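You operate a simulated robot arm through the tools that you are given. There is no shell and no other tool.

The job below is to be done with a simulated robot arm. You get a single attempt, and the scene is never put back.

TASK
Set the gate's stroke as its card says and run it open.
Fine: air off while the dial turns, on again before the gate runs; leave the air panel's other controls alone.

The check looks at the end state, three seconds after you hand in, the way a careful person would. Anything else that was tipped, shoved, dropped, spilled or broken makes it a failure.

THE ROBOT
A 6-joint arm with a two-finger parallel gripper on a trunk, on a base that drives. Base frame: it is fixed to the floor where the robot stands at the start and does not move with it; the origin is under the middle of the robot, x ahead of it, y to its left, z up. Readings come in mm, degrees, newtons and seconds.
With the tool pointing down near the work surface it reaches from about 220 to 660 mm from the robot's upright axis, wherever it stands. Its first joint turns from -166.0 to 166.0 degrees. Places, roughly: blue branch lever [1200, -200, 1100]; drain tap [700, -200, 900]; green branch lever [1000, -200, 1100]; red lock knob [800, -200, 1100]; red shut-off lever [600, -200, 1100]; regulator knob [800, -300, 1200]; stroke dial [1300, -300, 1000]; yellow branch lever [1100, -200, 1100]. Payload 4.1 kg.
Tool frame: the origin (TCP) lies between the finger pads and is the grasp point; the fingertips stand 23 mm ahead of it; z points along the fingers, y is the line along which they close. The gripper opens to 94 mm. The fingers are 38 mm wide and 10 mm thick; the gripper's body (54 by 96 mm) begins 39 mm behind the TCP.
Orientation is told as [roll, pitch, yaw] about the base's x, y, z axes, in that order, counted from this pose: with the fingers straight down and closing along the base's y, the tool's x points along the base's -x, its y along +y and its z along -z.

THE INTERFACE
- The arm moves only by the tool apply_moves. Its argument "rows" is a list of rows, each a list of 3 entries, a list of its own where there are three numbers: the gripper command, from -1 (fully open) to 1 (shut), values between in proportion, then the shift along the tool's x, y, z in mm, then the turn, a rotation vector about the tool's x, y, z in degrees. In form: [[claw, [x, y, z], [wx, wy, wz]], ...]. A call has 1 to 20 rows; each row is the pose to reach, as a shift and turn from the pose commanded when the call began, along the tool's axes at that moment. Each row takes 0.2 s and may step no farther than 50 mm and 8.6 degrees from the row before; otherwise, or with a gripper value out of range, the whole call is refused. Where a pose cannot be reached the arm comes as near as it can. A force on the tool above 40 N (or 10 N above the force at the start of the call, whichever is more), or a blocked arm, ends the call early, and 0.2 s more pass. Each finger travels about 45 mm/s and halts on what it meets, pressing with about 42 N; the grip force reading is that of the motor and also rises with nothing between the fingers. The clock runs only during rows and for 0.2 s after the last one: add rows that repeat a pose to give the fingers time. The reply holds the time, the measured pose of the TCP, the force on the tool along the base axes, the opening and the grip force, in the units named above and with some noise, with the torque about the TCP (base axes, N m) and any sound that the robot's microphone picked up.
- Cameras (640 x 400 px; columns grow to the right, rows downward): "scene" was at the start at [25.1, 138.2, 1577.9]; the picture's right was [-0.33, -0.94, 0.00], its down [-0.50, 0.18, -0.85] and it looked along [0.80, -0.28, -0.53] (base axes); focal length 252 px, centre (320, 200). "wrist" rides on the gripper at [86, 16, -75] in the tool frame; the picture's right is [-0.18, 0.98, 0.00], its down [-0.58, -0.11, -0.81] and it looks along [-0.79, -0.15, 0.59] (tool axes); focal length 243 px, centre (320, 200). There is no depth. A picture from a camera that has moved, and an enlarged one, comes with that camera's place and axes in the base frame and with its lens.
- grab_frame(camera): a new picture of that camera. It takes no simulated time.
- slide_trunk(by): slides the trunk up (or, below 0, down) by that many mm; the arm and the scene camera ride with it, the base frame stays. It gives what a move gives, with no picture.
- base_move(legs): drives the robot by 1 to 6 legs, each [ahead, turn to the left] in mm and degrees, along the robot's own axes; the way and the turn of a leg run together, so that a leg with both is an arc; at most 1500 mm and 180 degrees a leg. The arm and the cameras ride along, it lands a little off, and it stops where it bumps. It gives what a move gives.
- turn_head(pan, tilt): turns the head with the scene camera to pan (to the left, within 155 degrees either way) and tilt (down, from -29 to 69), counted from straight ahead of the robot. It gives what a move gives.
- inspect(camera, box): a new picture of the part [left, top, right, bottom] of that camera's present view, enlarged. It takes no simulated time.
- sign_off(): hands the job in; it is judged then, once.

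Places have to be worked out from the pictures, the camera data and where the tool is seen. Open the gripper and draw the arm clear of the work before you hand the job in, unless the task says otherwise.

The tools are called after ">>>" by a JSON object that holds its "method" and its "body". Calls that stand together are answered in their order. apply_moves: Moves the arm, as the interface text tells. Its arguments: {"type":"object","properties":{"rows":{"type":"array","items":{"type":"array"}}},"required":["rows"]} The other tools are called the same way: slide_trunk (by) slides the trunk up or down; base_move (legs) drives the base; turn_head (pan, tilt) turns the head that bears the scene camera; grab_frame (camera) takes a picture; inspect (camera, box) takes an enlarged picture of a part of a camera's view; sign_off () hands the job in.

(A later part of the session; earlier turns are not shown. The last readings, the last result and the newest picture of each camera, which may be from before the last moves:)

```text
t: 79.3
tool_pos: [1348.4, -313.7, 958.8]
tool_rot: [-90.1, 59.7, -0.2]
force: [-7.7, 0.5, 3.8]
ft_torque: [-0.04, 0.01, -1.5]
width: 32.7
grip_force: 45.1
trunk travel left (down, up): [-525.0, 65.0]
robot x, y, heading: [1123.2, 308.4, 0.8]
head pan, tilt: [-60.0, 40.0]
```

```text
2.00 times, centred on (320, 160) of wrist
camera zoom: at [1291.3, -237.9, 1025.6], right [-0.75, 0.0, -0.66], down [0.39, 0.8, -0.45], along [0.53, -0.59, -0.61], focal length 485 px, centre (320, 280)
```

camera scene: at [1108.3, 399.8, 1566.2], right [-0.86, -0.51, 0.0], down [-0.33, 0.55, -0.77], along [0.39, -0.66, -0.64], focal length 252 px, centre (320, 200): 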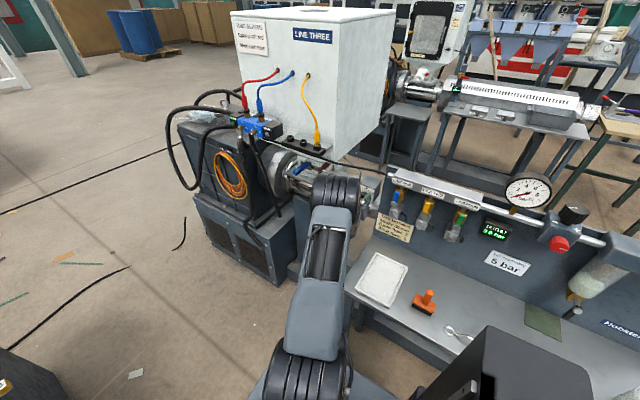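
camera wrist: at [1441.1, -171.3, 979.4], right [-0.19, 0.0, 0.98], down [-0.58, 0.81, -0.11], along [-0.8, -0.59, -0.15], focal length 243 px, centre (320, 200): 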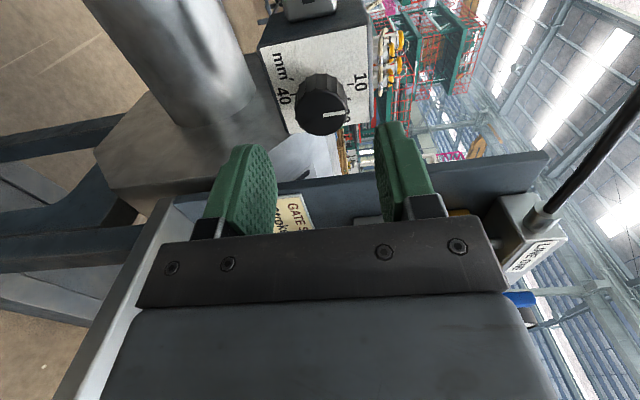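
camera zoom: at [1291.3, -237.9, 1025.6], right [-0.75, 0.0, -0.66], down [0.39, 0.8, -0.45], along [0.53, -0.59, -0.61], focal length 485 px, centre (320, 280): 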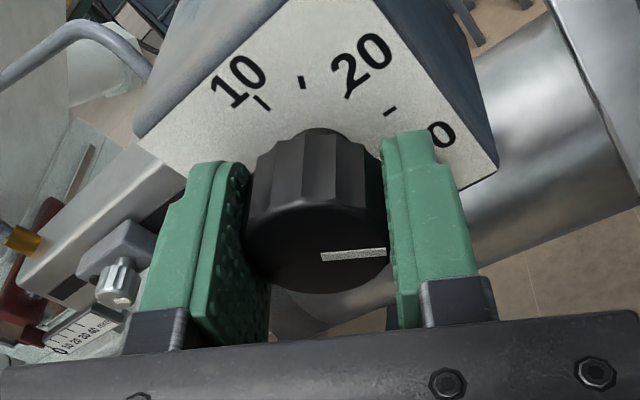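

Loads are now small. I open the fingers in place, then withdraw straight out and read the dial.

>>> {"method": "apply_moves", "body": {"rows": [[0.1, [0, 0, 0], [0, 0, 0]], [-0.17, [0, 0, 0], [0, 0, 0]], [-0.17, [0, 0, 0], [0, 0, 0]], [-0.17, [0, 0, -15], [0, 0, 0]], [-0.17, [0, 0, -45], [0, 0, 0]], [-0.17, [0, 0, -70], [0, 0, 0]], [-0.17, [0, 0, -70], [0, 0, 0]]]}}

>>> {"method": "inspect", "body": {"camera": "wrist", "box": [240, 0, 400, 100]}}

>>> {"method": "inspect", "body": {"camera": "scene", "box": [330, 160, 410, 220]}}

```text
t: 80.9
tool_pos: [1352.7, -243.0, 959.3]
tool_rot: [-89.9, 59.8, 0.1]
force: [0.7, 0.6, -0.4]
ft_torque: [-0.01, -0.04, 0.0]
width: 55.1
grip_force: 0.1
trunk travel left (down, up): [-525.0, 65.0]
robot x, y, heading: [1126.0, 308.7, 0.8]
head pan, tilt: [-60.0, 40.0]
```

```text
4.00 times, centred on (320, 50) of wrist
camera zoom: at [1294.2, -168.4, 1026.0], right [-0.76, 0.0, -0.65], down [0.39, 0.81, -0.45], along [0.53, -0.59, -0.61], focal length 970 px, centre (320, 800)
```

zoom: 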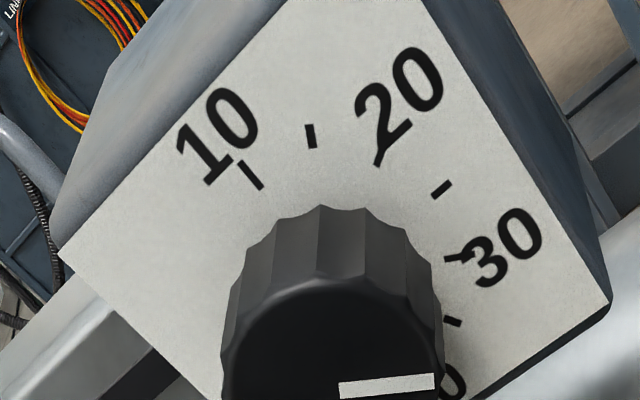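

```text
6.67 times, centred on (370, 190) of scene
camera zoom: at [1105.6, 401.1, 1566.1], right [-0.86, -0.51, 0.0], down [-0.33, 0.55, -0.77], along [0.39, -0.66, -0.64], focal length 1681 px, centre (-13, 267)
```

zoom: 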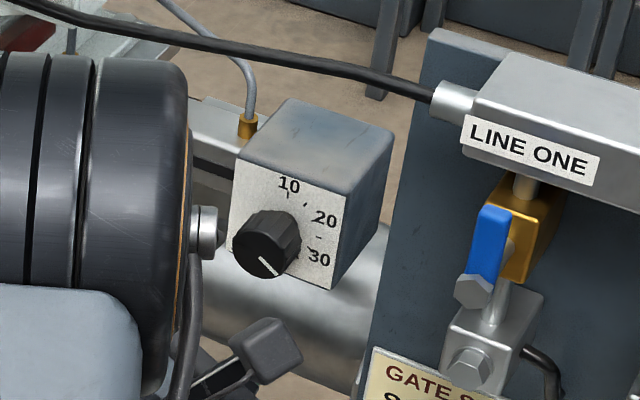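

The fingers are clear. I take a tighter look at the pointer against the 30 tick, from both cameras.

>>> {"method": "inspect", "body": {"camera": "wrist", "box": [270, 30, 382, 130]}}

>>> {"method": "inspect", "body": {"camera": "scene", "box": [354, 174, 386, 198]}}

```text
4.00 times, centred on (326, 80) of wrist
camera zoom: at [1294.2, -168.4, 1026.0], right [-0.76, 0.0, -0.65], down [0.39, 0.81, -0.45], along [0.53, -0.59, -0.61], focal length 970 px, centre (296, 680)
```

zoom: 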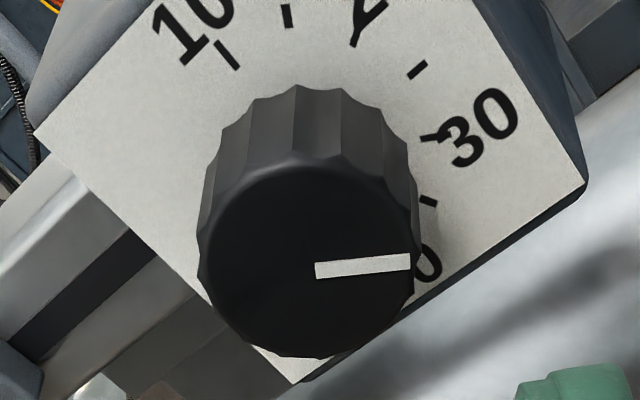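

```text
16.00 times, centred on (370, 186) of scene
camera zoom: at [1105.6, 401.1, 1566.1], right [-0.86, -0.51, 0.0], down [-0.33, 0.55, -0.77], along [0.39, -0.66, -0.64], focal length 4034 px, centre (-480, 424)
```

zoom: 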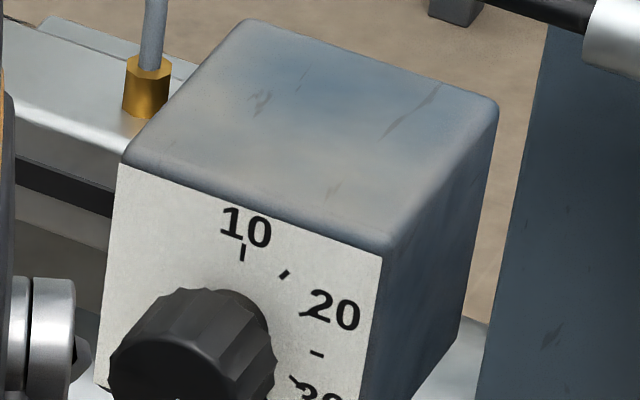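

Ray calculations put the pointer near 124–125° rather than 120° (≈30.8 mm), likely nudged on release. I take better-framed views to measure it precisely.

>>> {"method": "inspect", "body": {"camera": "scene", "box": [354, 182, 390, 206]}}

>>> {"method": "apply_moves", "body": {"rows": [[-0.17, [15, 0, -10], [0, 0, 0]], [-0.17, [35, 0, -10], [0, 0, 0]], [-0.17, [35, 0, -10], [0, 0, 0]]]}}

>>> {"method": "grab_frame", "body": {"camera": "wrist"}}

```text
16.00 times, centred on (372, 194) of scene
camera zoom: at [1105.6, 401.1, 1566.1], right [-0.86, -0.51, 0.0], down [-0.33, 0.55, -0.77], along [0.39, -0.66, -0.64], focal length 4034 px, centre (-512, 296)
```

zoom: 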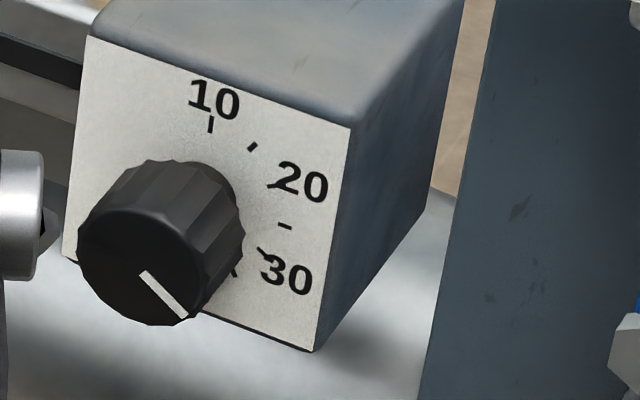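

```text
t: 81.7
tool_pos: [1334.7, -232.5, 990.1]
tool_rot: [-89.9, 59.8, 0.3]
force: [-0.6, 0.1, -0.6]
ft_torque: [0.01, 0.01, -0.01]
width: 54.9
grip_force: 0.1
trunk travel left (down, up): [-525.0, 65.0]
robot x, y, heading: [1123.8, 305.5, 0.7]
head pan, tilt: [-60.0, 40.0]
```

```text
taken
camera wrist: at [1276.0, -158.5, 1056.0], right [-0.76, 0.0, -0.65], down [0.38, 0.81, -0.45], along [0.53, -0.59, -0.61], focal length 243 px, centre (320, 200)
```

wrist: 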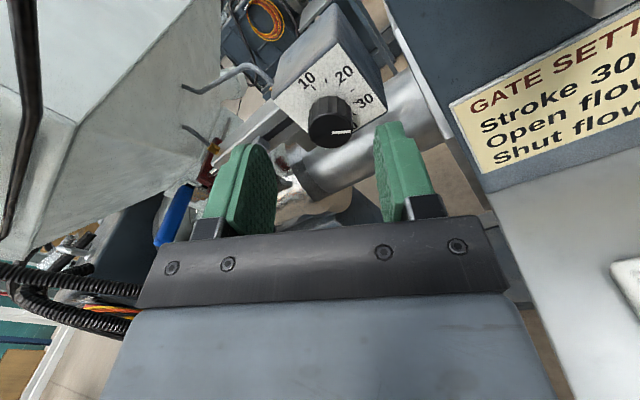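

>>> {"method": "inspect", "body": {"camera": "wrist", "box": [272, 48, 400, 152]}}

>>> {"method": "inspect", "body": {"camera": "wrist", "box": [304, 90, 364, 152]}}

```text
3.85 times, centred on (336, 100) of wrist
camera zoom: at [1276.0, -158.5, 1056.0], right [-0.76, 0.0, -0.65], down [0.38, 0.81, -0.45], along [0.53, -0.59, -0.61], focal length 933 px, centre (258, 585)
```

zoom: 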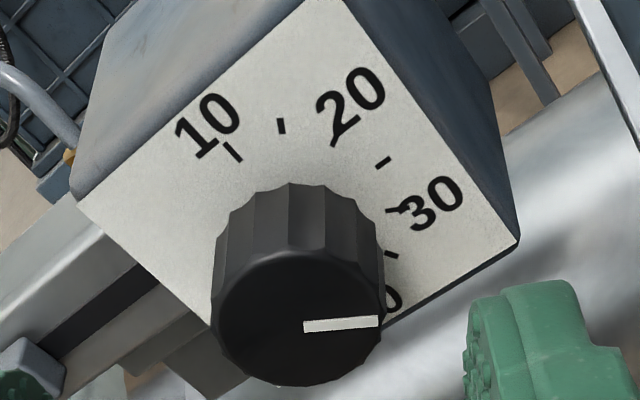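

```text
6.45 times, centred on (334, 121) of wrist
camera zoom: at [1276.0, -158.5, 1056.0], right [-0.76, 0.0, -0.65], down [0.38, 0.81, -0.45], along [0.53, -0.59, -0.61], focal length 1565 px, centre (230, 710)
```

zoom: 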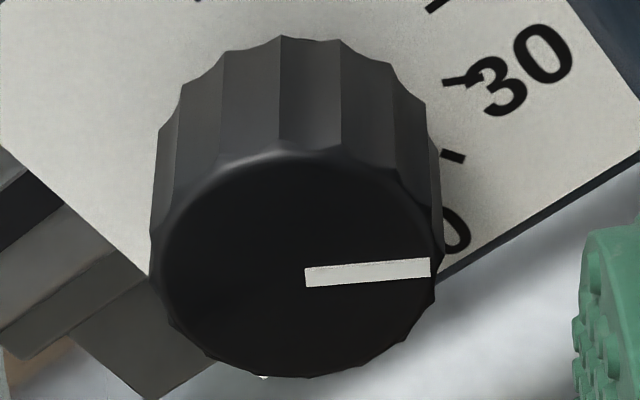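

Three views agree: the pointer stands at ≈125° (30.8 mm); while gripped it was at 120°, so the release nudged it. I regrasp with the tool exactly on the knob axis (1347.3, 961.8), first moving in front of it.

>>> {"method": "apply_moves", "body": {"rows": [[-0.17, [-15, 1.7, 10], [0, 0, 0]], [-0.17, [-30.8, 3.4, 20], [0, 0, 0]], [-0.17, [-30.8, 3.4, 40], [0, 0, 0]], [-0.17, [-30.8, 3.4, 40], [0, 0, 0]], [-0.17, [-30.8, 3.4, 40], [0, 0, 0]]]}}

>>> {"method": "inspect", "body": {"camera": "wrist", "box": [160, 60, 480, 260]}}

```text
t: 82.9
tool_pos: [1346.6, -272.4, 961.3]
tool_rot: [-89.9, 59.6, 0.2]
force: [0.3, -0.1, 0.5]
ft_torque: [0.02, -0.02, 0.01]
width: 54.8
grip_force: 0.1
trunk travel left (down, up): [-525.0, 65.0]
robot x, y, heading: [1121.9, 308.1, 0.8]
head pan, tilt: [-60.0, 40.0]
```

```text
2.00 times, centred on (320, 160) of wrist
camera zoom: at [1288.8, -198.2, 1027.6], right [-0.76, 0.0, -0.65], down [0.38, 0.81, -0.45], along [0.53, -0.59, -0.61], focal length 485 px, centre (320, 280)
```

zoom: 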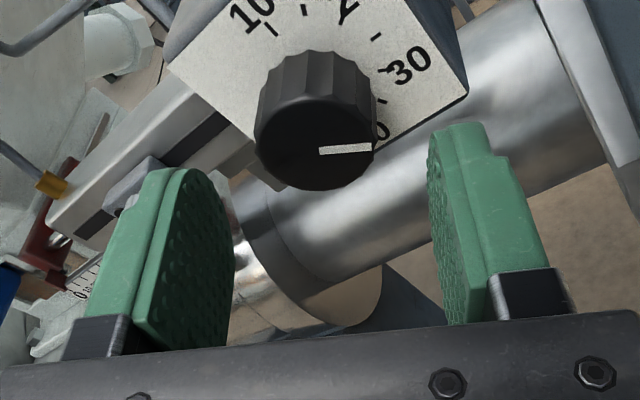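

Well centred. I advance 40 mm straight in and close on the knob.

>>> {"method": "apply_moves", "body": {"rows": [[-0.17, [0.3, -0.5, 15], [0, 0, 0]], [-0.17, [0.3, -0.5, 30], [0, 0, 0]], [-0.17, [0.3, -0.5, 40], [0, 0, 0]], [-0.17, [0.3, -0.5, 40], [0, 0, 0]], [0.1, [0.3, -0.5, 40], [0, 0, 0]], [0.4, [0.3, -0.5, 40], [0, 0, 0]], [0.6, [0.3, -0.5, 40], [0, 0, 0]], [0.6, [0.3, -0.5, 40], [0, 0, 0]]]}}

>>> {"method": "inspect", "body": {"camera": "wrist", "box": [240, 100, 400, 230]}}

```text
t: 84.7
tool_pos: [1347.5, -311.5, 961.1]
tool_rot: [-89.9, 59.8, 0.2]
force: [2.7, -2.1, 2.6]
ft_torque: [0.31, -0.01, -0.9]
width: 33.3
grip_force: 45.3
trunk travel left (down, up): [-525.0, 65.0]
robot x, y, heading: [1121.8, 307.8, 0.7]
head pan, tilt: [-60.0, 40.0]
```

```text
3.08 times, centred on (320, 165) of wrist
camera zoom: at [1289.7, -238.2, 1028.0], right [-0.76, 0.0, -0.65], down [0.39, 0.81, -0.45], along [0.53, -0.59, -0.61], focal length 746 px, centre (320, 308)
```

zoom: 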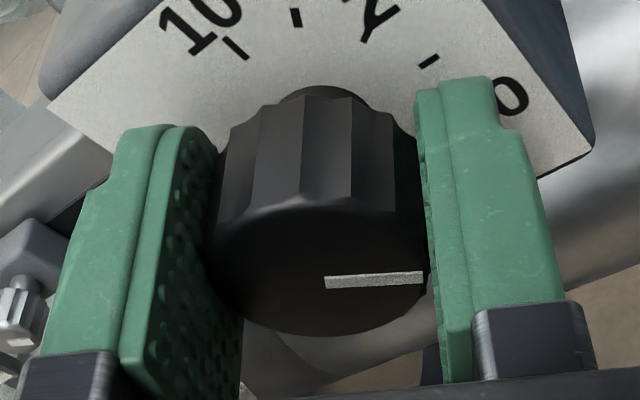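

Gripped; in the tool frame the pointer measures 4.6–4.8° past 30. I turn back 4.7° slowly.

>>> {"method": "apply_moves", "body": {"rows": [[0.6, [0, 0, 0], [0, 0, -1.6]], [0.6, [0, 0, 0], [0, 0, -3.2]], [0.6, [0, 0, 0], [0, 0, -4.7]], [0.6, [0, 0, 0], [0, 0, -4.7]], [0.6, [0, 0, 0], [0, 0, -4.7]]]}}

>>> {"method": "inspect", "body": {"camera": "wrist", "box": [240, 100, 400, 230]}}

```text
t: 85.9
tool_pos: [1347.7, -312.4, 962.2]
tool_rot: [-89.9, 64.3, 0.3]
force: [3.7, -3.9, 3.6]
ft_torque: [0.1, -0.02, -1.02]
width: 33.0
grip_force: 44.8
trunk travel left (down, up): [-525.0, 65.0]
robot x, y, heading: [1125.3, 308.3, 1.0]
head pan, tilt: [-60.0, 40.0]
```

```text
3.08 times, centred on (320, 165) of wrist
camera zoom: at [1295.4, -238.1, 1032.5], right [-0.81, 0.0, -0.59], down [0.35, 0.81, -0.48], along [0.48, -0.59, -0.65], focal length 746 px, centre (320, 308)
```

zoom: 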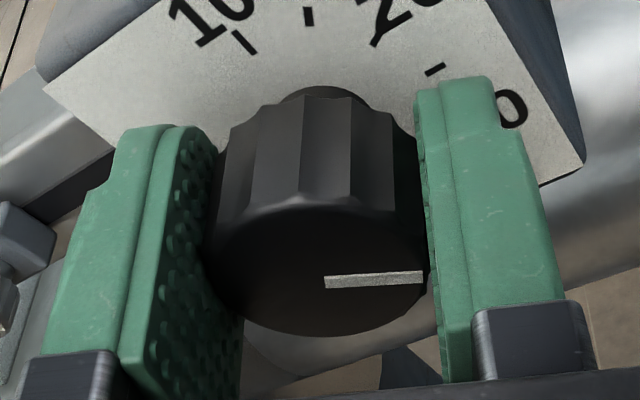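

It followed; loads are small and the commanded position matches the measured one. I open in place and withdraw.

>>> {"method": "apply_moves", "body": {"rows": [[0.3, [0, 0, 0], [0, 0, 0]], [0.1, [0, 0, 0], [0, 0, 0]], [-0.17, [0, 0, 0], [0, 0, 0]], [-0.17, [0, 0, 0], [0, 0, 0]], [-0.17, [0, 0, -20], [0, 0, 0]], [-0.17, [0, 0, -50], [0, 0, 0]], [-0.17, [20, 0, -80], [0, 0, 0]], [-0.17, [30, 0, -80], [0, 0, 0]], [-0.17, [30, 0, -80], [0, 0, 0]]]}}

>>> {"method": "inspect", "body": {"camera": "wrist", "box": [272, 48, 400, 152]}}

>>> {"method": "inspect", "body": {"camera": "scene", "box": [354, 182, 390, 206]}}

```text
t: 87.9
tool_pos: [1334.7, -231.9, 989.6]
tool_rot: [-89.9, 64.4, 0.4]
force: [1.2, 0.4, -0.5]
ft_torque: [0.02, -0.02, 0.0]
width: 54.9
grip_force: 0.2
trunk travel left (down, up): [-525.0, 65.0]
robot x, y, heading: [1125.0, 306.8, 0.7]
head pan, tilt: [-60.0, 40.0]
```

```text
3.85 times, centred on (336, 100) of wrist
camera zoom: at [1281.6, -157.9, 1059.8], right [-0.81, 0.0, -0.59], down [0.35, 0.81, -0.48], along [0.48, -0.59, -0.65], focal length 933 px, centre (258, 585)
```

zoom: 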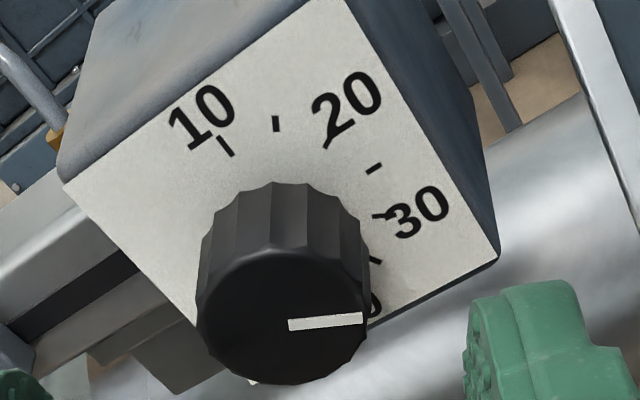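

```text
16.00 times, centred on (372, 194) of scene
camera zoom: at [1105.6, 400.8, 1566.2], right [-0.86, -0.51, 0.0], down [-0.33, 0.55, -0.77], along [0.39, -0.66, -0.64], focal length 4034 px, centre (-512, 296)
```

zoom: 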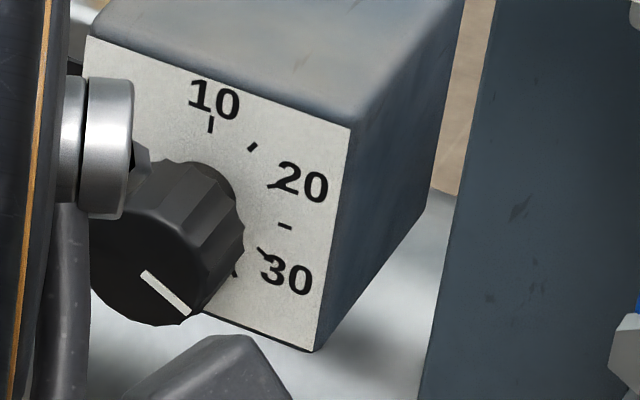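

The pointer now reads ≈118.5–119.5° by both cameras, i.e. ≈29.8 mm. One tighter look to confirm.

>>> {"method": "inspect", "body": {"camera": "wrist", "box": [304, 100, 354, 150]}}

>>> {"method": "inspect", "body": {"camera": "scene", "box": [355, 192, 371, 204]}}

```text
8.00 times, centred on (329, 125) of wrist
camera zoom: at [1281.6, -157.9, 1059.8], right [-0.81, 0.0, -0.59], down [0.35, 0.81, -0.48], along [0.48, -0.59, -0.65], focal length 1941 px, centre (248, 800)
```

zoom: 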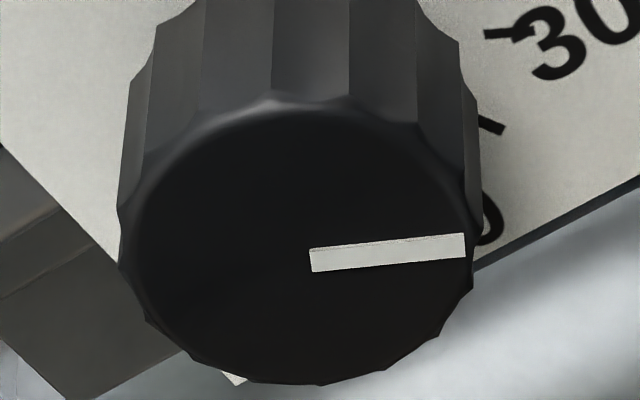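

```text
16.00 times, centred on (363, 198) of scene
camera zoom: at [1105.6, 400.8, 1566.2], right [-0.86, -0.51, 0.0], down [-0.33, 0.55, -0.77], along [0.39, -0.66, -0.64], focal length 4034 px, centre (-368, 232)
```

zoom: 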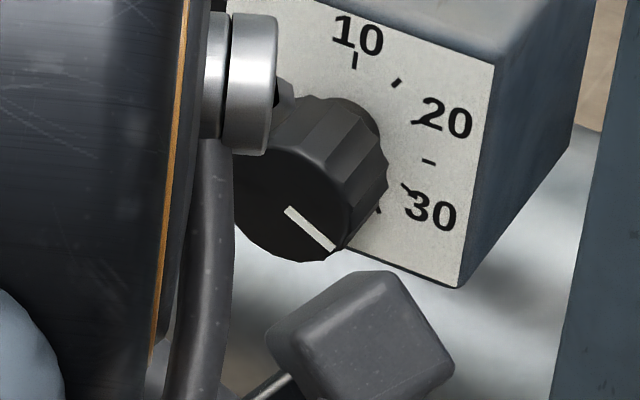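

The pointer is at 119.0°, i.e. 29.8 mm — on the 30 tick. I withdraw the arm, raise it clear, and turn the tool back to its earlier orientation for the lever.

>>> {"method": "apply_moves", "body": {"rows": [[-0.17, [0, 0, -45], [0, 0, 0]], [-0.17, [0, 0, -90], [0, 0, 0]], [0, [0, 0, -130], [0, 0, 0]], [0.5, [36, -32, -132], [0, 0, 0]], [1, [72, -63, -134], [0, 0, 0]], [1, [108, -95, -136], [0, 0, 0]], [1, [144, -126, -138], [0, 0, 0]], [1, [179, -158, -140], [0, 0, 0]], [1, [179, -158, -140], [0, 0, 8]], [1, [179, -158, -140], [0, 0, 16]], [1, [179, -158, -140], [0, 0, 24]], [1, [179, -158, -140], [0, 0, 32]], [1, [179, -158, -140], [0, 0, 40]], [1, [179, -158, -140], [0, 0, 48]], [1, [179, -158, -140], [0, 0, 56]], [1, [179, -158, -140], [0, 0, 64.4]]]}}

>>> {"method": "inspect", "body": {"camera": "scene", "box": [330, 160, 410, 220]}}

>>> {"method": "grab_frame", "body": {"camera": "scene"}}

```text
t: 91.3
tool_pos: [1400.3, -92.5, 1218.6]
tool_rot: [-89.9, -0.2, 0.2]
force: [0.4, -0.5, -0.3]
ft_torque: [-0.03, 0.0, 0.05]
width: 0.0
grip_force: 42.6
trunk travel left (down, up): [-525.0, 65.0]
robot x, y, heading: [1121.4, 309.2, 1.0]
head pan, tilt: [-60.0, 40.0]
```

```text
6.67 times, centred on (370, 190) of scene
camera zoom: at [1105.6, 401.1, 1566.1], right [-0.86, -0.51, 0.0], down [-0.33, 0.55, -0.77], along [0.39, -0.66, -0.64], focal length 1681 px, centre (-13, 267)
```

zoom: 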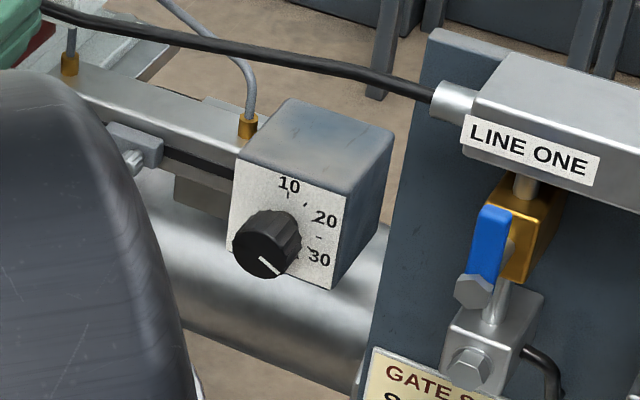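

```text
taken
camera scene: at [1105.6, 401.1, 1566.1], right [-0.86, -0.51, 0.0], down [-0.33, 0.55, -0.77], along [0.39, -0.66, -0.64], focal length 252 px, centre (320, 200)
```

scene: 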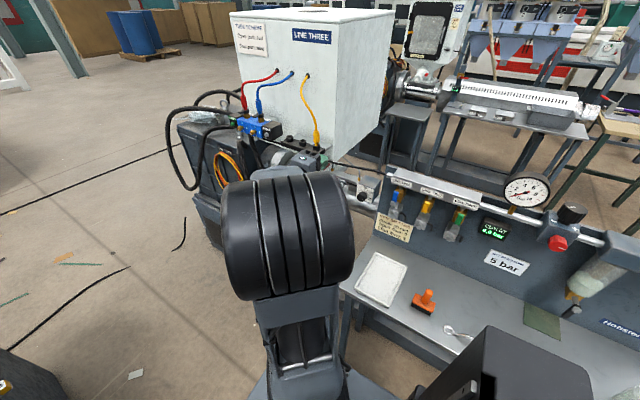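

Dial set. Now back to the shut-off lever: I drive back 745 mm with the arm clear of the panel.

>>> {"method": "base_move", "body": {"legs": [[-745, -0.6]]}}

>>> {"method": "grab_frame", "body": {"camera": "wrist"}}

>>> {"method": "grab_frame", "body": {"camera": "scene"}}

```text
t: 95.3
tool_pos: [653.1, -101.8, 1218.1]
tool_rot: [-89.9, -0.1, -0.5]
force: [-0.3, 0.4, 0.2]
ft_torque: [-0.02, -0.01, 0.04]
width: 0.1
grip_force: 41.8
trunk travel left (down, up): [-525.0, 65.0]
robot x, y, heading: [378.0, 296.7, 0.1]
head pan, tilt: [-60.0, 40.0]
```

```text
taken
camera wrist: at [565.7, -26.8, 1202.0], right [0.18, 0.0, -0.98], down [0.59, 0.8, 0.11], along [0.79, -0.6, 0.15], focal length 243 px, centre (320, 200)
```

wrist: 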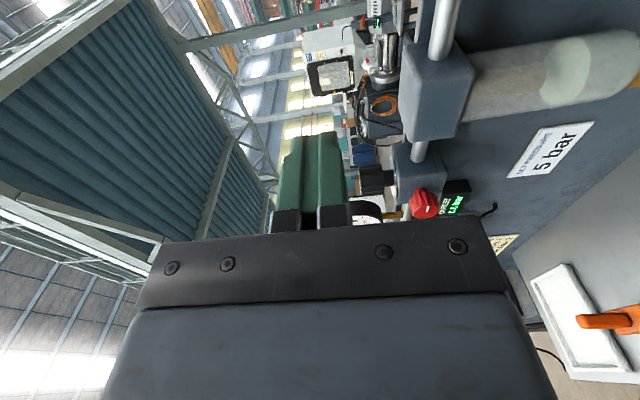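

```text
taken
camera scene: at [364.0, 394.7, 1566.1], right [-0.86, -0.5, 0.0], down [-0.32, 0.56, -0.77], along [0.39, -0.66, -0.64], focal length 252 px, centre (320, 200)
```

scene: 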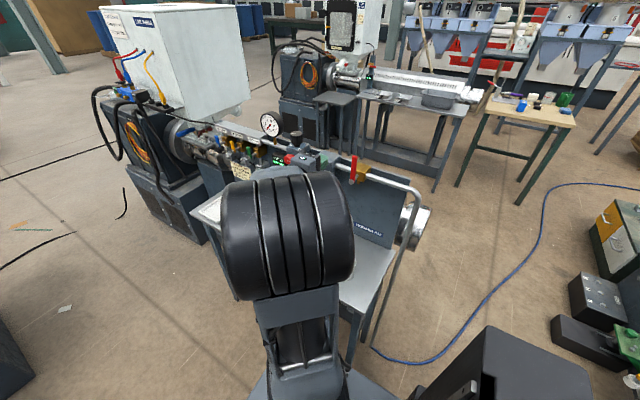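

The lever stands upright, and the outlet still shows 0 bar. I enter on its right-hand side, above the filter block, at (640, −192, 1192).

>>> {"method": "apply_moves", "body": {"rows": [[1, [10, 12, 20], [0, 0, 0]], [1, [13, 26, 50], [0, 0, 0]], [1, [13, 26, 90], [0, 0, 0]], [1, [13, 26, 90], [0, 0, 0]]]}}

>>> {"method": "grab_frame", "body": {"camera": "wrist"}}

>>> {"method": "inspect", "body": {"camera": "scene", "box": [270, 120, 420, 230]}}

```text
t: 96.3
tool_pos: [639.3, -192.2, 1191.7]
tool_rot: [-89.9, 0.0, -0.5]
force: [-1.2, 0.1, 0.5]
ft_torque: [0.03, 0.04, 0.01]
width: 0.2
grip_force: 42.2
trunk travel left (down, up): [-525.0, 65.0]
robot x, y, heading: [381.3, 297.2, 0.1]
head pan, tilt: [-60.0, 40.0]
```

```text
taken
camera wrist: at [552.2, -117.5, 1175.5], right [0.18, 0.0, -0.98], down [0.59, 0.8, 0.11], along [0.79, -0.6, 0.15], focal length 243 px, centre (320, 200)
```

wrist: 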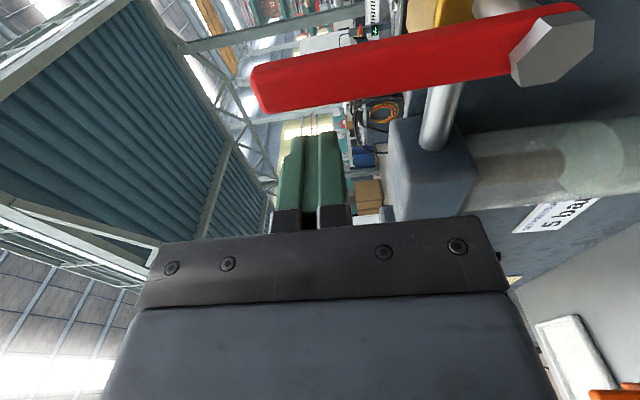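

```text
3.64 times, centred on (345, 175) of scene
camera zoom: at [364.2, 394.5, 1566.2], right [-0.86, -0.5, 0.0], down [-0.32, 0.56, -0.77], along [0.38, -0.66, -0.64], focal length 917 px, centre (229, 291)
```

zoom: 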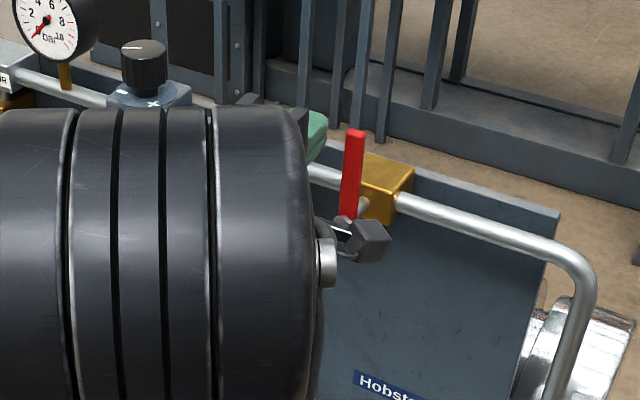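

The fingers are right of the lever with clearance. I push it along its arc back toward −x (open), following the circle in small steps.

>>> {"method": "apply_moves", "body": {"rows": [[1, [13, 4, 0], [0, 0, 0]], [1, [22, 1, 0], [0, 0, 0]], [1, [30.5, -1.3, 0], [0, 0, 0]], [1, [40, -2.5, 0], [0, 0, 0]], [1, [50, -2.7, 0], [0, 0, 0]], [1, [61, -1, 0], [0, 0, 0]], [1, [71, 2, 0], [0, 0, 0]], [1, [81, 7.5, 0], [0, 0, 0]], [1, [90, 13.7, 0], [0, 0, 0]], [1, [98, 22, 0], [0, 0, 0]], [1, [105, 31, 0], [0, 0, 0]], [1, [110, 42, 0], [0, 0, 0]], [1, [114, 50, 0], [0, 0, 0]], [1, [114, 53, 0], [0, 0, 0]], [1, [114, 56, 0], [0, 0, 0]]]}}

>>> {"method": "grab_frame", "body": {"camera": "wrist"}}

>>> {"method": "inspect", "body": {"camera": "scene", "box": [270, 120, 420, 230]}}

```text
t: 99.5
tool_pos: [525.0, -191.6, 1139.7]
tool_rot: [-90.3, -0.1, -0.5]
force: [-0.8, -0.6, 18.2]
ft_torque: [0.0, -0.34, -0.09]
width: 0.1
grip_force: 41.6
trunk travel left (down, up): [-525.0, 65.0]
robot x, y, heading: [380.3, 301.0, 0.1]
head pan, tilt: [-60.0, 40.0]
```

```text
taken
camera wrist: at [437.7, -115.4, 1122.4], right [0.19, -0.01, -0.98], down [0.59, 0.8, 0.1], along [0.79, -0.6, 0.15], focal length 243 px, centre (320, 200)
```

wrist: 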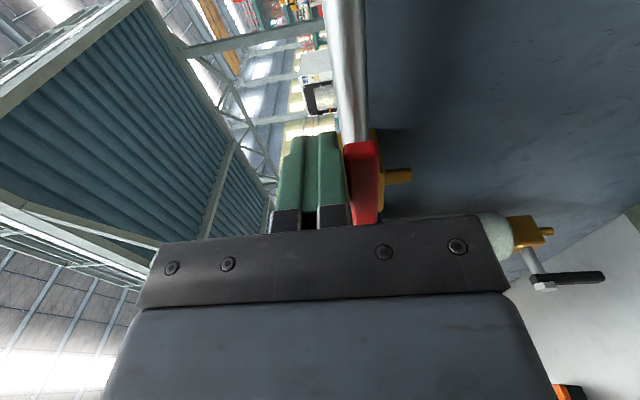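

```text
3.64 times, centred on (345, 175) of scene
camera zoom: at [363.6, 396.0, 1566.4], right [-0.86, -0.5, 0.0], down [-0.32, 0.56, -0.77], along [0.39, -0.66, -0.64], focal length 917 px, centre (229, 291)
```

zoom: 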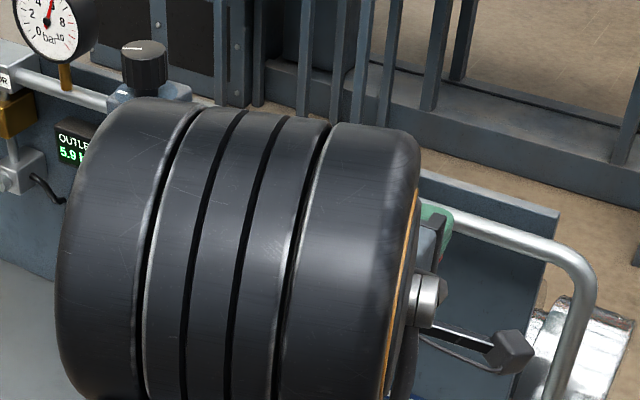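

The lever is back on its stop (18 N at the same height as before) and the outlet reads 5.9 bar and rising. I lift off and withdraw.

>>> {"method": "apply_moves", "body": {"rows": [[1, [0, -25, 0], [0, 0, 0]], [1, [-20, -45, -25], [0, 0, 0]], [1, [-50, -65, -60], [0, 0, 0]], [1, [-80, -85, -95], [0, 0, 0]], [1, [-80, -85, -95], [0, 0, 0]]]}}

>>> {"method": "turn_head", "body": {"pan": -70, "tilt": 40}}

>>> {"method": "grab_frame", "body": {"camera": "scene"}}

>>> {"method": "inspect", "body": {"camera": "wrist", "box": [360, 0, 600, 230]}}

```text
refused: row 3 steps farther than a row can; nothing moved
```

```text
t: 100.3
tool_pos: [523.4, -189.2, 1139.0]
tool_rot: [-90.4, -0.1, -0.6]
force: [0.3, -3.1, 28.2]
ft_torque: [-0.03, -0.55, -0.08]
width: 0.1
grip_force: 41.9
trunk travel left (down, up): [-525.0, 65.0]
robot x, y, heading: [380.8, 300.3, 0.1]
head pan, tilt: [-70.0, 40.0]
```

```text
taken
camera scene: at [350.1, 390.0, 1566.2], right [-0.94, -0.35, 0.0], down [-0.22, 0.6, -0.77], along [0.26, -0.72, -0.64], focal length 252 px, centre (320, 200)
```

scene: 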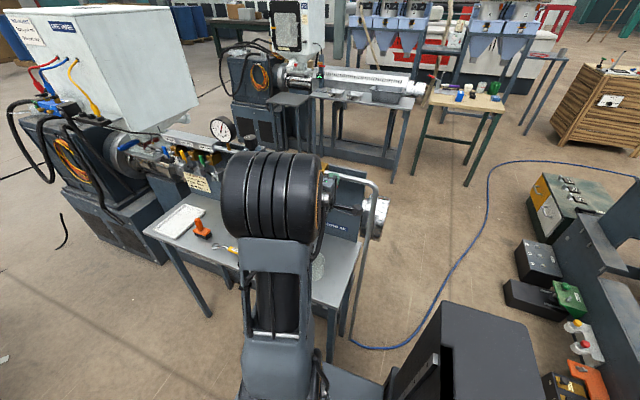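

```text
1.74 times, centred on (480, 115) of wrist
camera zoom: at [437.7, -115.2, 1122.1], right [0.19, -0.01, -0.98], down [0.59, 0.8, 0.1], along [0.79, -0.6, 0.15], focal length 422 px, centre (42, 348)
```

zoom: 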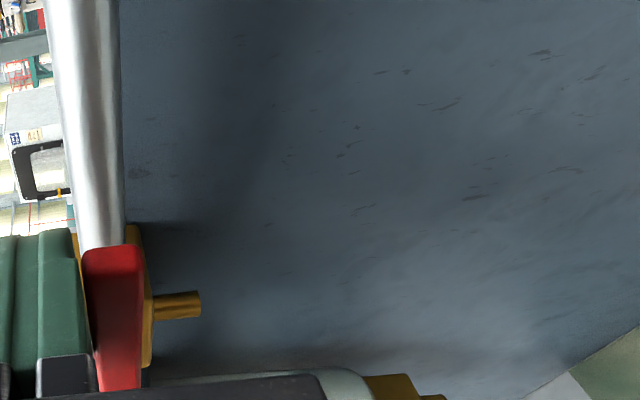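

The withdrawal was refused for step size; I repeat it with smaller steps, lifting straight off first.

>>> {"method": "apply_moves", "body": {"rows": [[1, [0, -25, 0], [0, 0, 0]], [1, [-15, -40, -22], [0, 0, 0]], [1, [-32, -54, -45], [0, 0, 0]], [1, [-50, -68, -70], [0, 0, 0]], [1, [-80, -82, -95], [0, 0, 0]], [1, [-80, -82, -95], [0, 0, 0]]]}}

>>> {"method": "inspect", "body": {"camera": "scene", "box": [150, 100, 400, 260]}}

>>> {"method": "grab_frame", "body": {"camera": "wrist"}}

```text
t: 101.7
tool_pos: [604.7, -96.1, 1218.9]
tool_rot: [-89.8, -0.1, -0.5]
force: [-0.5, -1.2, 0.2]
ft_torque: [0.0, -0.06, -0.02]
width: 0.0
grip_force: 42.1
trunk travel left (down, up): [-525.0, 65.0]
robot x, y, heading: [381.9, 303.5, 0.2]
head pan, tilt: [-70.0, 40.0]
```

```text
2.50 times, centred on (275, 180) of scene
camera zoom: at [350.9, 388.5, 1566.1], right [-0.94, -0.34, 0.0], down [-0.22, 0.6, -0.77], along [0.26, -0.72, -0.64], focal length 630 px, centre (432, 250)
```

zoom: 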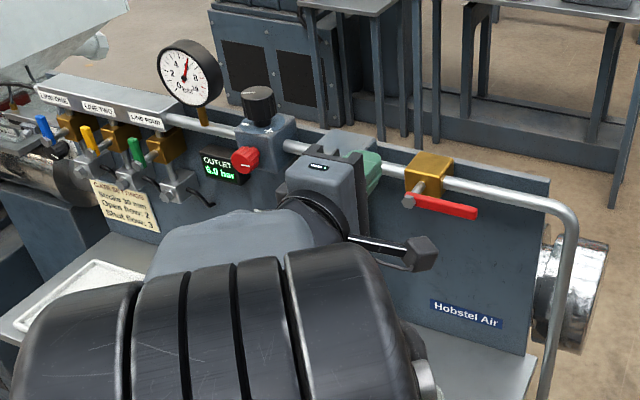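

```text
taken
camera wrist: at [519.5, -20.9, 1202.8], right [0.18, 0.0, -0.98], down [0.59, 0.8, 0.11], along [0.79, -0.6, 0.15], focal length 243 px, centre (320, 200)
```

wrist: 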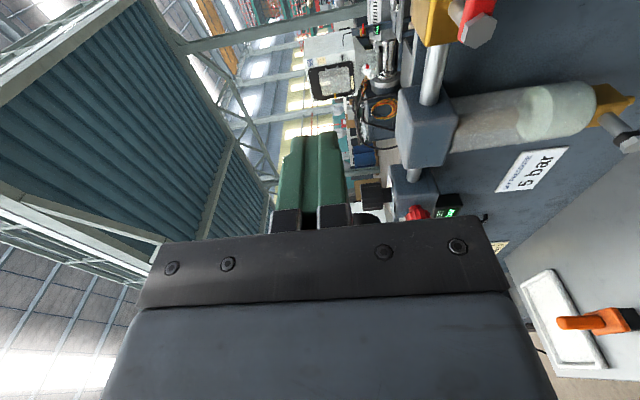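

Air is on at 6.0 bar with the lever fully home. Now the OPEN button: I pull the tool farther from the panel first (to about (740, −20)), so it passes the tube block with ample room.

>>> {"method": "apply_moves", "body": {"rows": [[1, [-35, 0, -20], [0, 0, 0]], [1, [-70, 0, -40], [0, 0, 0]], [1, [-105, 0, -60], [0, 0, 0]], [1, [-135, 0, -76], [0, 0, 0]], [1, [-135, 0, -76], [0, 0, 0]]]}}

>>> {"method": "base_move", "body": {"legs": [[870, 0]]}}

>>> {"method": "turn_head", "body": {"pan": -50, "tilt": 35}}

>>> {"method": "grab_frame", "body": {"camera": "scene"}}

>>> {"method": "grab_frame", "body": {"camera": "wrist"}}

```text
t: 102.9
tool_pos: [739.6, -21.5, 1219.5]
tool_rot: [-90.0, 0.0, -0.5]
force: [-1.1, 0.3, -0.5]
ft_torque: [0.0, 0.0, -0.01]
width: 0.0
grip_force: 42.1
trunk travel left (down, up): [-525.0, 65.0]
robot x, y, heading: [381.0, 298.1, -0.0]
head pan, tilt: [-70.0, 40.0]
```

```text
t: 107.4
tool_pos: [1604.8, -17.1, 1219.7]
tool_rot: [-89.9, 0.0, -0.4]
force: [0.1, -0.2, 0.2]
ft_torque: [0.01, -0.02, 0.04]
width: 0.2
grip_force: 41.9
trunk travel left (down, up): [-525.0, 65.0]
robot x, y, heading: [1242.8, 301.8, 0.4]
head pan, tilt: [-70.0, 40.0]
```

```text
t: 108.3
tool_pos: [1603.7, -17.6, 1219.0]
tool_rot: [-89.8, 0.0, -0.4]
force: [-0.2, 0.2, 0.6]
ft_torque: [0.01, 0.0, 0.0]
width: 0.0
grip_force: 42.3
trunk travel left (down, up): [-525.0, 65.0]
robot x, y, heading: [1244.8, 300.2, 0.4]
head pan, tilt: [-50.0, 35.0]
```

```text
taken
camera scene: at [1241.0, 404.2, 1573.7], right [-0.76, -0.65, 0.0], down [-0.37, 0.44, -0.82], along [0.53, -0.63, -0.57], focal length 252 px, centre (320, 200)
```

scene: 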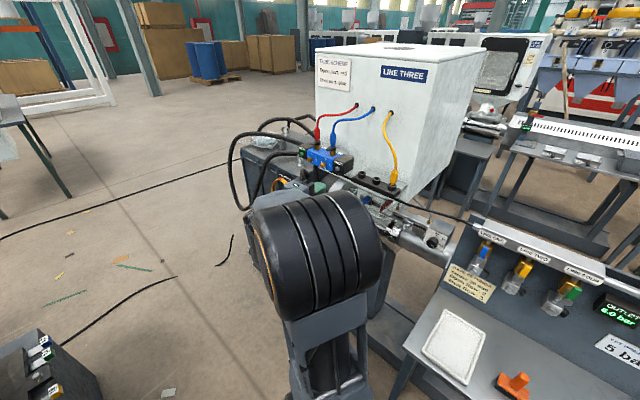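

```text
taken
camera wrist: at [1517.7, 58.2, 1202.9], right [0.18, 0.0, -0.98], down [0.59, 0.8, 0.11], along [0.79, -0.6, 0.15], focal length 243 px, centre (320, 200)
```

wrist: 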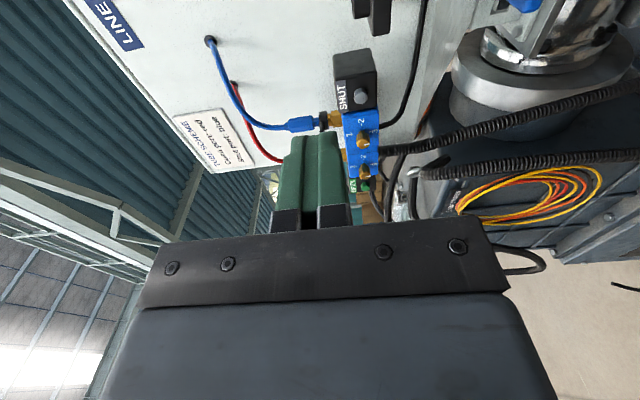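

The valve is in view; the button again works out at (1826, −194, 1188). I zoom in on it to see what surrounds it.

>>> {"method": "inspect", "body": {"camera": "wrist", "box": [300, 40, 460, 230]}}

>>> {"method": "inspect", "body": {"camera": "scene", "box": [220, 100, 400, 220]}}

>>> {"method": "inspect", "body": {"camera": "scene", "box": [340, 180, 470, 260]}}

```text
2.11 times, centred on (380, 135) of wrist
camera zoom: at [1517.7, 58.2, 1202.9], right [0.18, 0.0, -0.98], down [0.59, 0.8, 0.11], along [0.79, -0.6, 0.15], focal length 511 px, centre (194, 337)
```

zoom: 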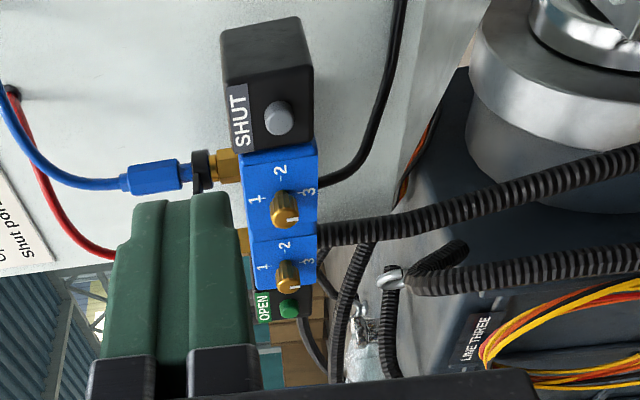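

```text
3.33 times, centred on (310, 160) of scene
camera zoom: at [1241.0, 404.2, 1573.7], right [-0.76, -0.65, 0.0], down [-0.37, 0.44, -0.82], along [0.53, -0.63, -0.57], focal length 840 px, centre (353, 333)
```

zoom: 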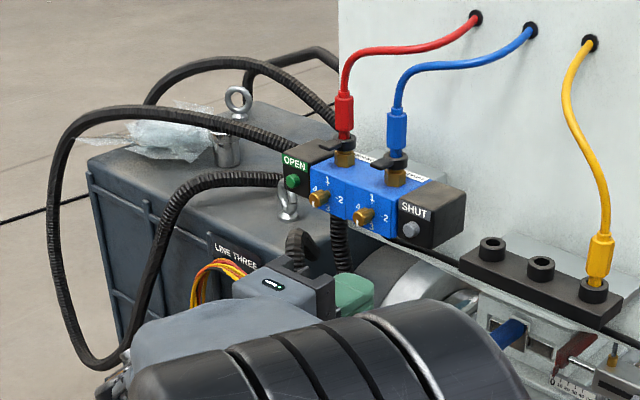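

```text
4.92 times, centred on (405, 220) of scene
camera zoom: at [1241.0, 404.2, 1573.7], right [-0.76, -0.65, 0.0], down [-0.37, 0.44, -0.82], along [0.53, -0.63, -0.57], focal length 1241 px, centre (-98, 102)
```

zoom: 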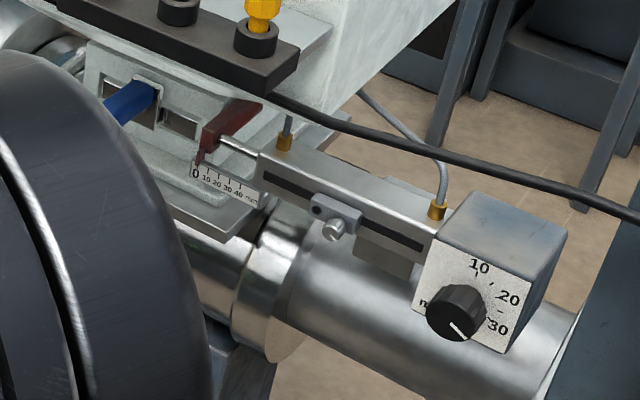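

The surroundings are clear: the hose loops lie far beyond (x > 2100), and the gate still shows 0 mm with air on. To fit between the flow screw and the button I turn the closed fingers −90° so their narrow side (20 mm) lies along x, drawing the tool in slightly.

>>> {"method": "apply_moves", "body": {"rows": [[1, [20, 0, 0], [0, 0, -8.2]], [1, [40, 0, 0], [0, 0, -16.4]], [1, [60, 0, 0], [0, 0, -24.6]], [1, [60, 0, 0], [0, 0, -32.8]], [1, [60, 0, 0], [0, 0, -41]], [1, [60, 0, 0], [0, 0, -49.2]], [1, [60, 0, 0], [0, 0, -57.4]], [1, [60, 0, 0], [0, 0, -65.6]], [1, [60, 0, 0], [0, 0, -73.8]], [1, [60, 0, 0], [0, 0, -82]], [1, [60, 0, 0], [0, 0, -90]], [1, [60, 0, 0], [0, 0, -90]]]}}

>>> {"method": "base_move", "body": {"legs": [[340, 0]]}}

>>> {"method": "turn_head", "body": {"pan": -80, "tilt": 35}}

>>> {"method": "grab_frame", "body": {"camera": "scene"}}

>>> {"method": "grab_frame", "body": {"camera": "wrist"}}

```text
t: 110.9
tool_pos: [1543.2, -17.1, 1217.7]
tool_rot: [65.4, 89.9, 155.0]
force: [0.8, 0.2, 0.1]
ft_torque: [-0.03, -0.01, -0.01]
width: 0.2
grip_force: 42.6
trunk travel left (down, up): [-525.0, 65.0]
robot x, y, heading: [1242.8, 304.9, 0.3]
head pan, tilt: [-50.0, 35.0]
```

```text
t: 113.1
tool_pos: [1884.6, -15.9, 1218.0]
tool_rot: [19.6, 89.9, 109.4]
force: [0.4, 0.4, 0.3]
ft_torque: [-0.02, 0.0, 0.03]
width: 0.0
grip_force: 42.2
trunk travel left (down, up): [-525.0, 65.0]
robot x, y, heading: [1588.5, 306.7, 0.0]
head pan, tilt: [-50.0, 35.0]
```

```text
t: 114.0
tool_pos: [1885.4, -16.5, 1219.3]
tool_rot: [4.7, 89.9, 94.4]
force: [0.3, 0.8, -0.1]
ft_torque: [0.04, 0.01, 0.02]
width: 0.1
grip_force: 42.0
trunk travel left (down, up): [-525.0, 65.0]
robot x, y, heading: [1582.9, 307.1, 0.4]
head pan, tilt: [-80.0, 35.0]
```

```text
taken
camera scene: at [1540.5, 386.5, 1573.7], right [-0.98, -0.18, 0.0], down [-0.1, 0.56, -0.82], along [0.15, -0.81, -0.57], focal length 252 px, centre (320, 200)
```

scene: 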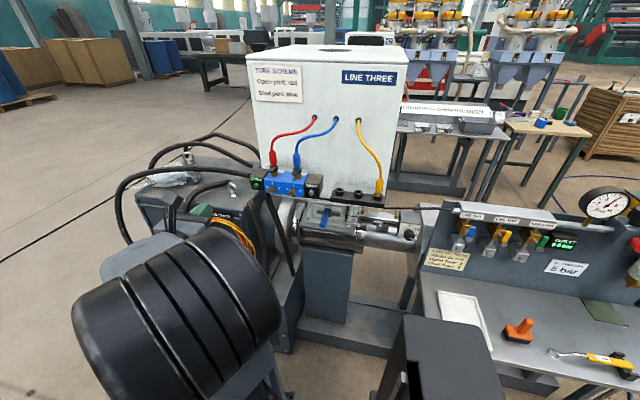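

```text
taken
camera wrist: at [1868.7, 59.7, 1305.5], right [-0.98, 0.01, -0.18], down [0.11, 0.81, -0.58], along [0.14, -0.59, -0.79], focal length 243 px, centre (320, 200)
```

wrist: 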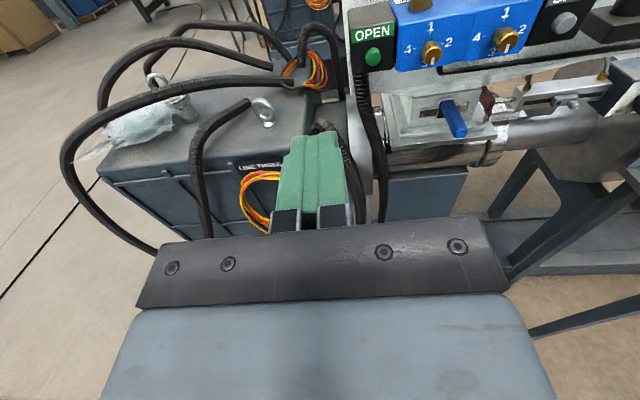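

A clear view of the OPEN button from above. I zoom in from both cameras to fix its position.

>>> {"method": "inspect", "body": {"camera": "wrist", "box": [330, 0, 490, 100]}}

>>> {"method": "inspect", "body": {"camera": "scene", "box": [240, 150, 340, 220]}}

```text
4.00 times, centred on (410, 50) of wrist
camera zoom: at [1868.7, 59.7, 1305.5], right [-0.98, 0.01, -0.18], down [0.11, 0.81, -0.58], along [0.14, -0.59, -0.79], focal length 970 px, centre (-40, 800)
```

zoom: 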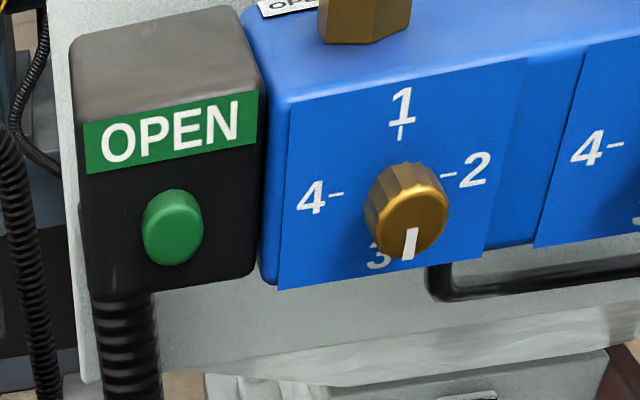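

```text
5.71 times, centred on (290, 185) of scene
camera zoom: at [1540.5, 386.5, 1573.7], right [-0.98, -0.18, 0.0], down [-0.1, 0.56, -0.82], along [0.15, -0.81, -0.57], focal length 1441 px, centre (491, 286)
```

zoom: 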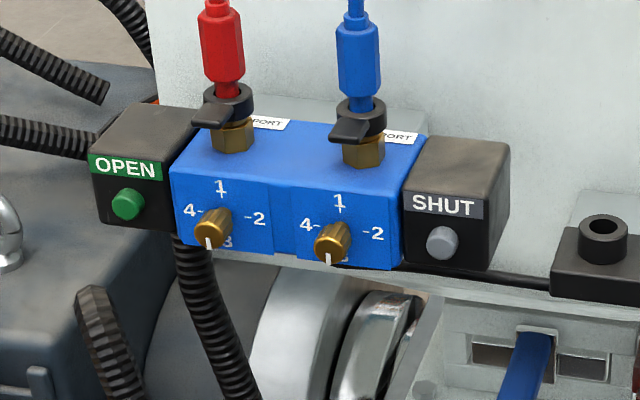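

The button's front is at (1835, −196, 1189), radius ≈7 mm. I move the closed fingertips to ~30 mm in front of it.

>>> {"method": "apply_moves", "body": {"rows": [[1, [-10, 17, 40], [0, 0, 0]], [1, [-20, 34, 80], [0, 0, 0]], [1, [-30, 50.4, 122], [0, 0, 0]], [1, [-30, 50.4, 122], [0, 0, 0]]]}}

>>> {"method": "grab_frame", "body": {"camera": "wrist"}}

>>> {"method": "grab_frame", "body": {"camera": "scene"}}

```text
t: 115.0
tool_pos: [1832.9, -136.0, 1188.0]
tool_rot: [-10.6, 90.0, 79.2]
force: [0.0, -0.5, 0.0]
ft_torque: [0.02, -0.01, -0.02]
width: 0.0
grip_force: 41.3
trunk travel left (down, up): [-525.0, 65.0]
robot x, y, heading: [1586.6, 303.9, 0.2]
head pan, tilt: [-80.0, 35.0]
```

```text
taken
camera wrist: at [1817.1, -61.3, 1275.1], right [-0.98, 0.01, -0.18], down [0.11, 0.81, -0.58], along [0.15, -0.59, -0.79], focal length 243 px, centre (320, 200)
```

wrist: 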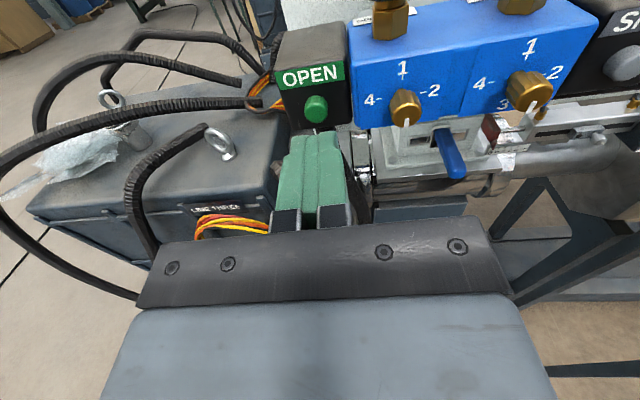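

```text
taken
camera scene: at [1540.4, 386.3, 1573.7], right [-0.98, -0.18, 0.0], down [-0.1, 0.56, -0.82], along [0.15, -0.81, -0.57], focal length 252 px, centre (320, 200)
```

scene: 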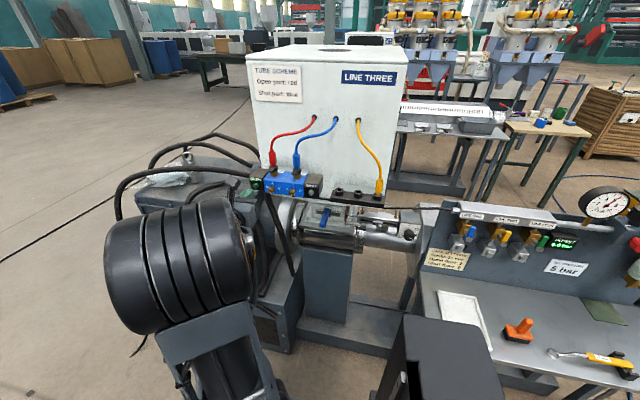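

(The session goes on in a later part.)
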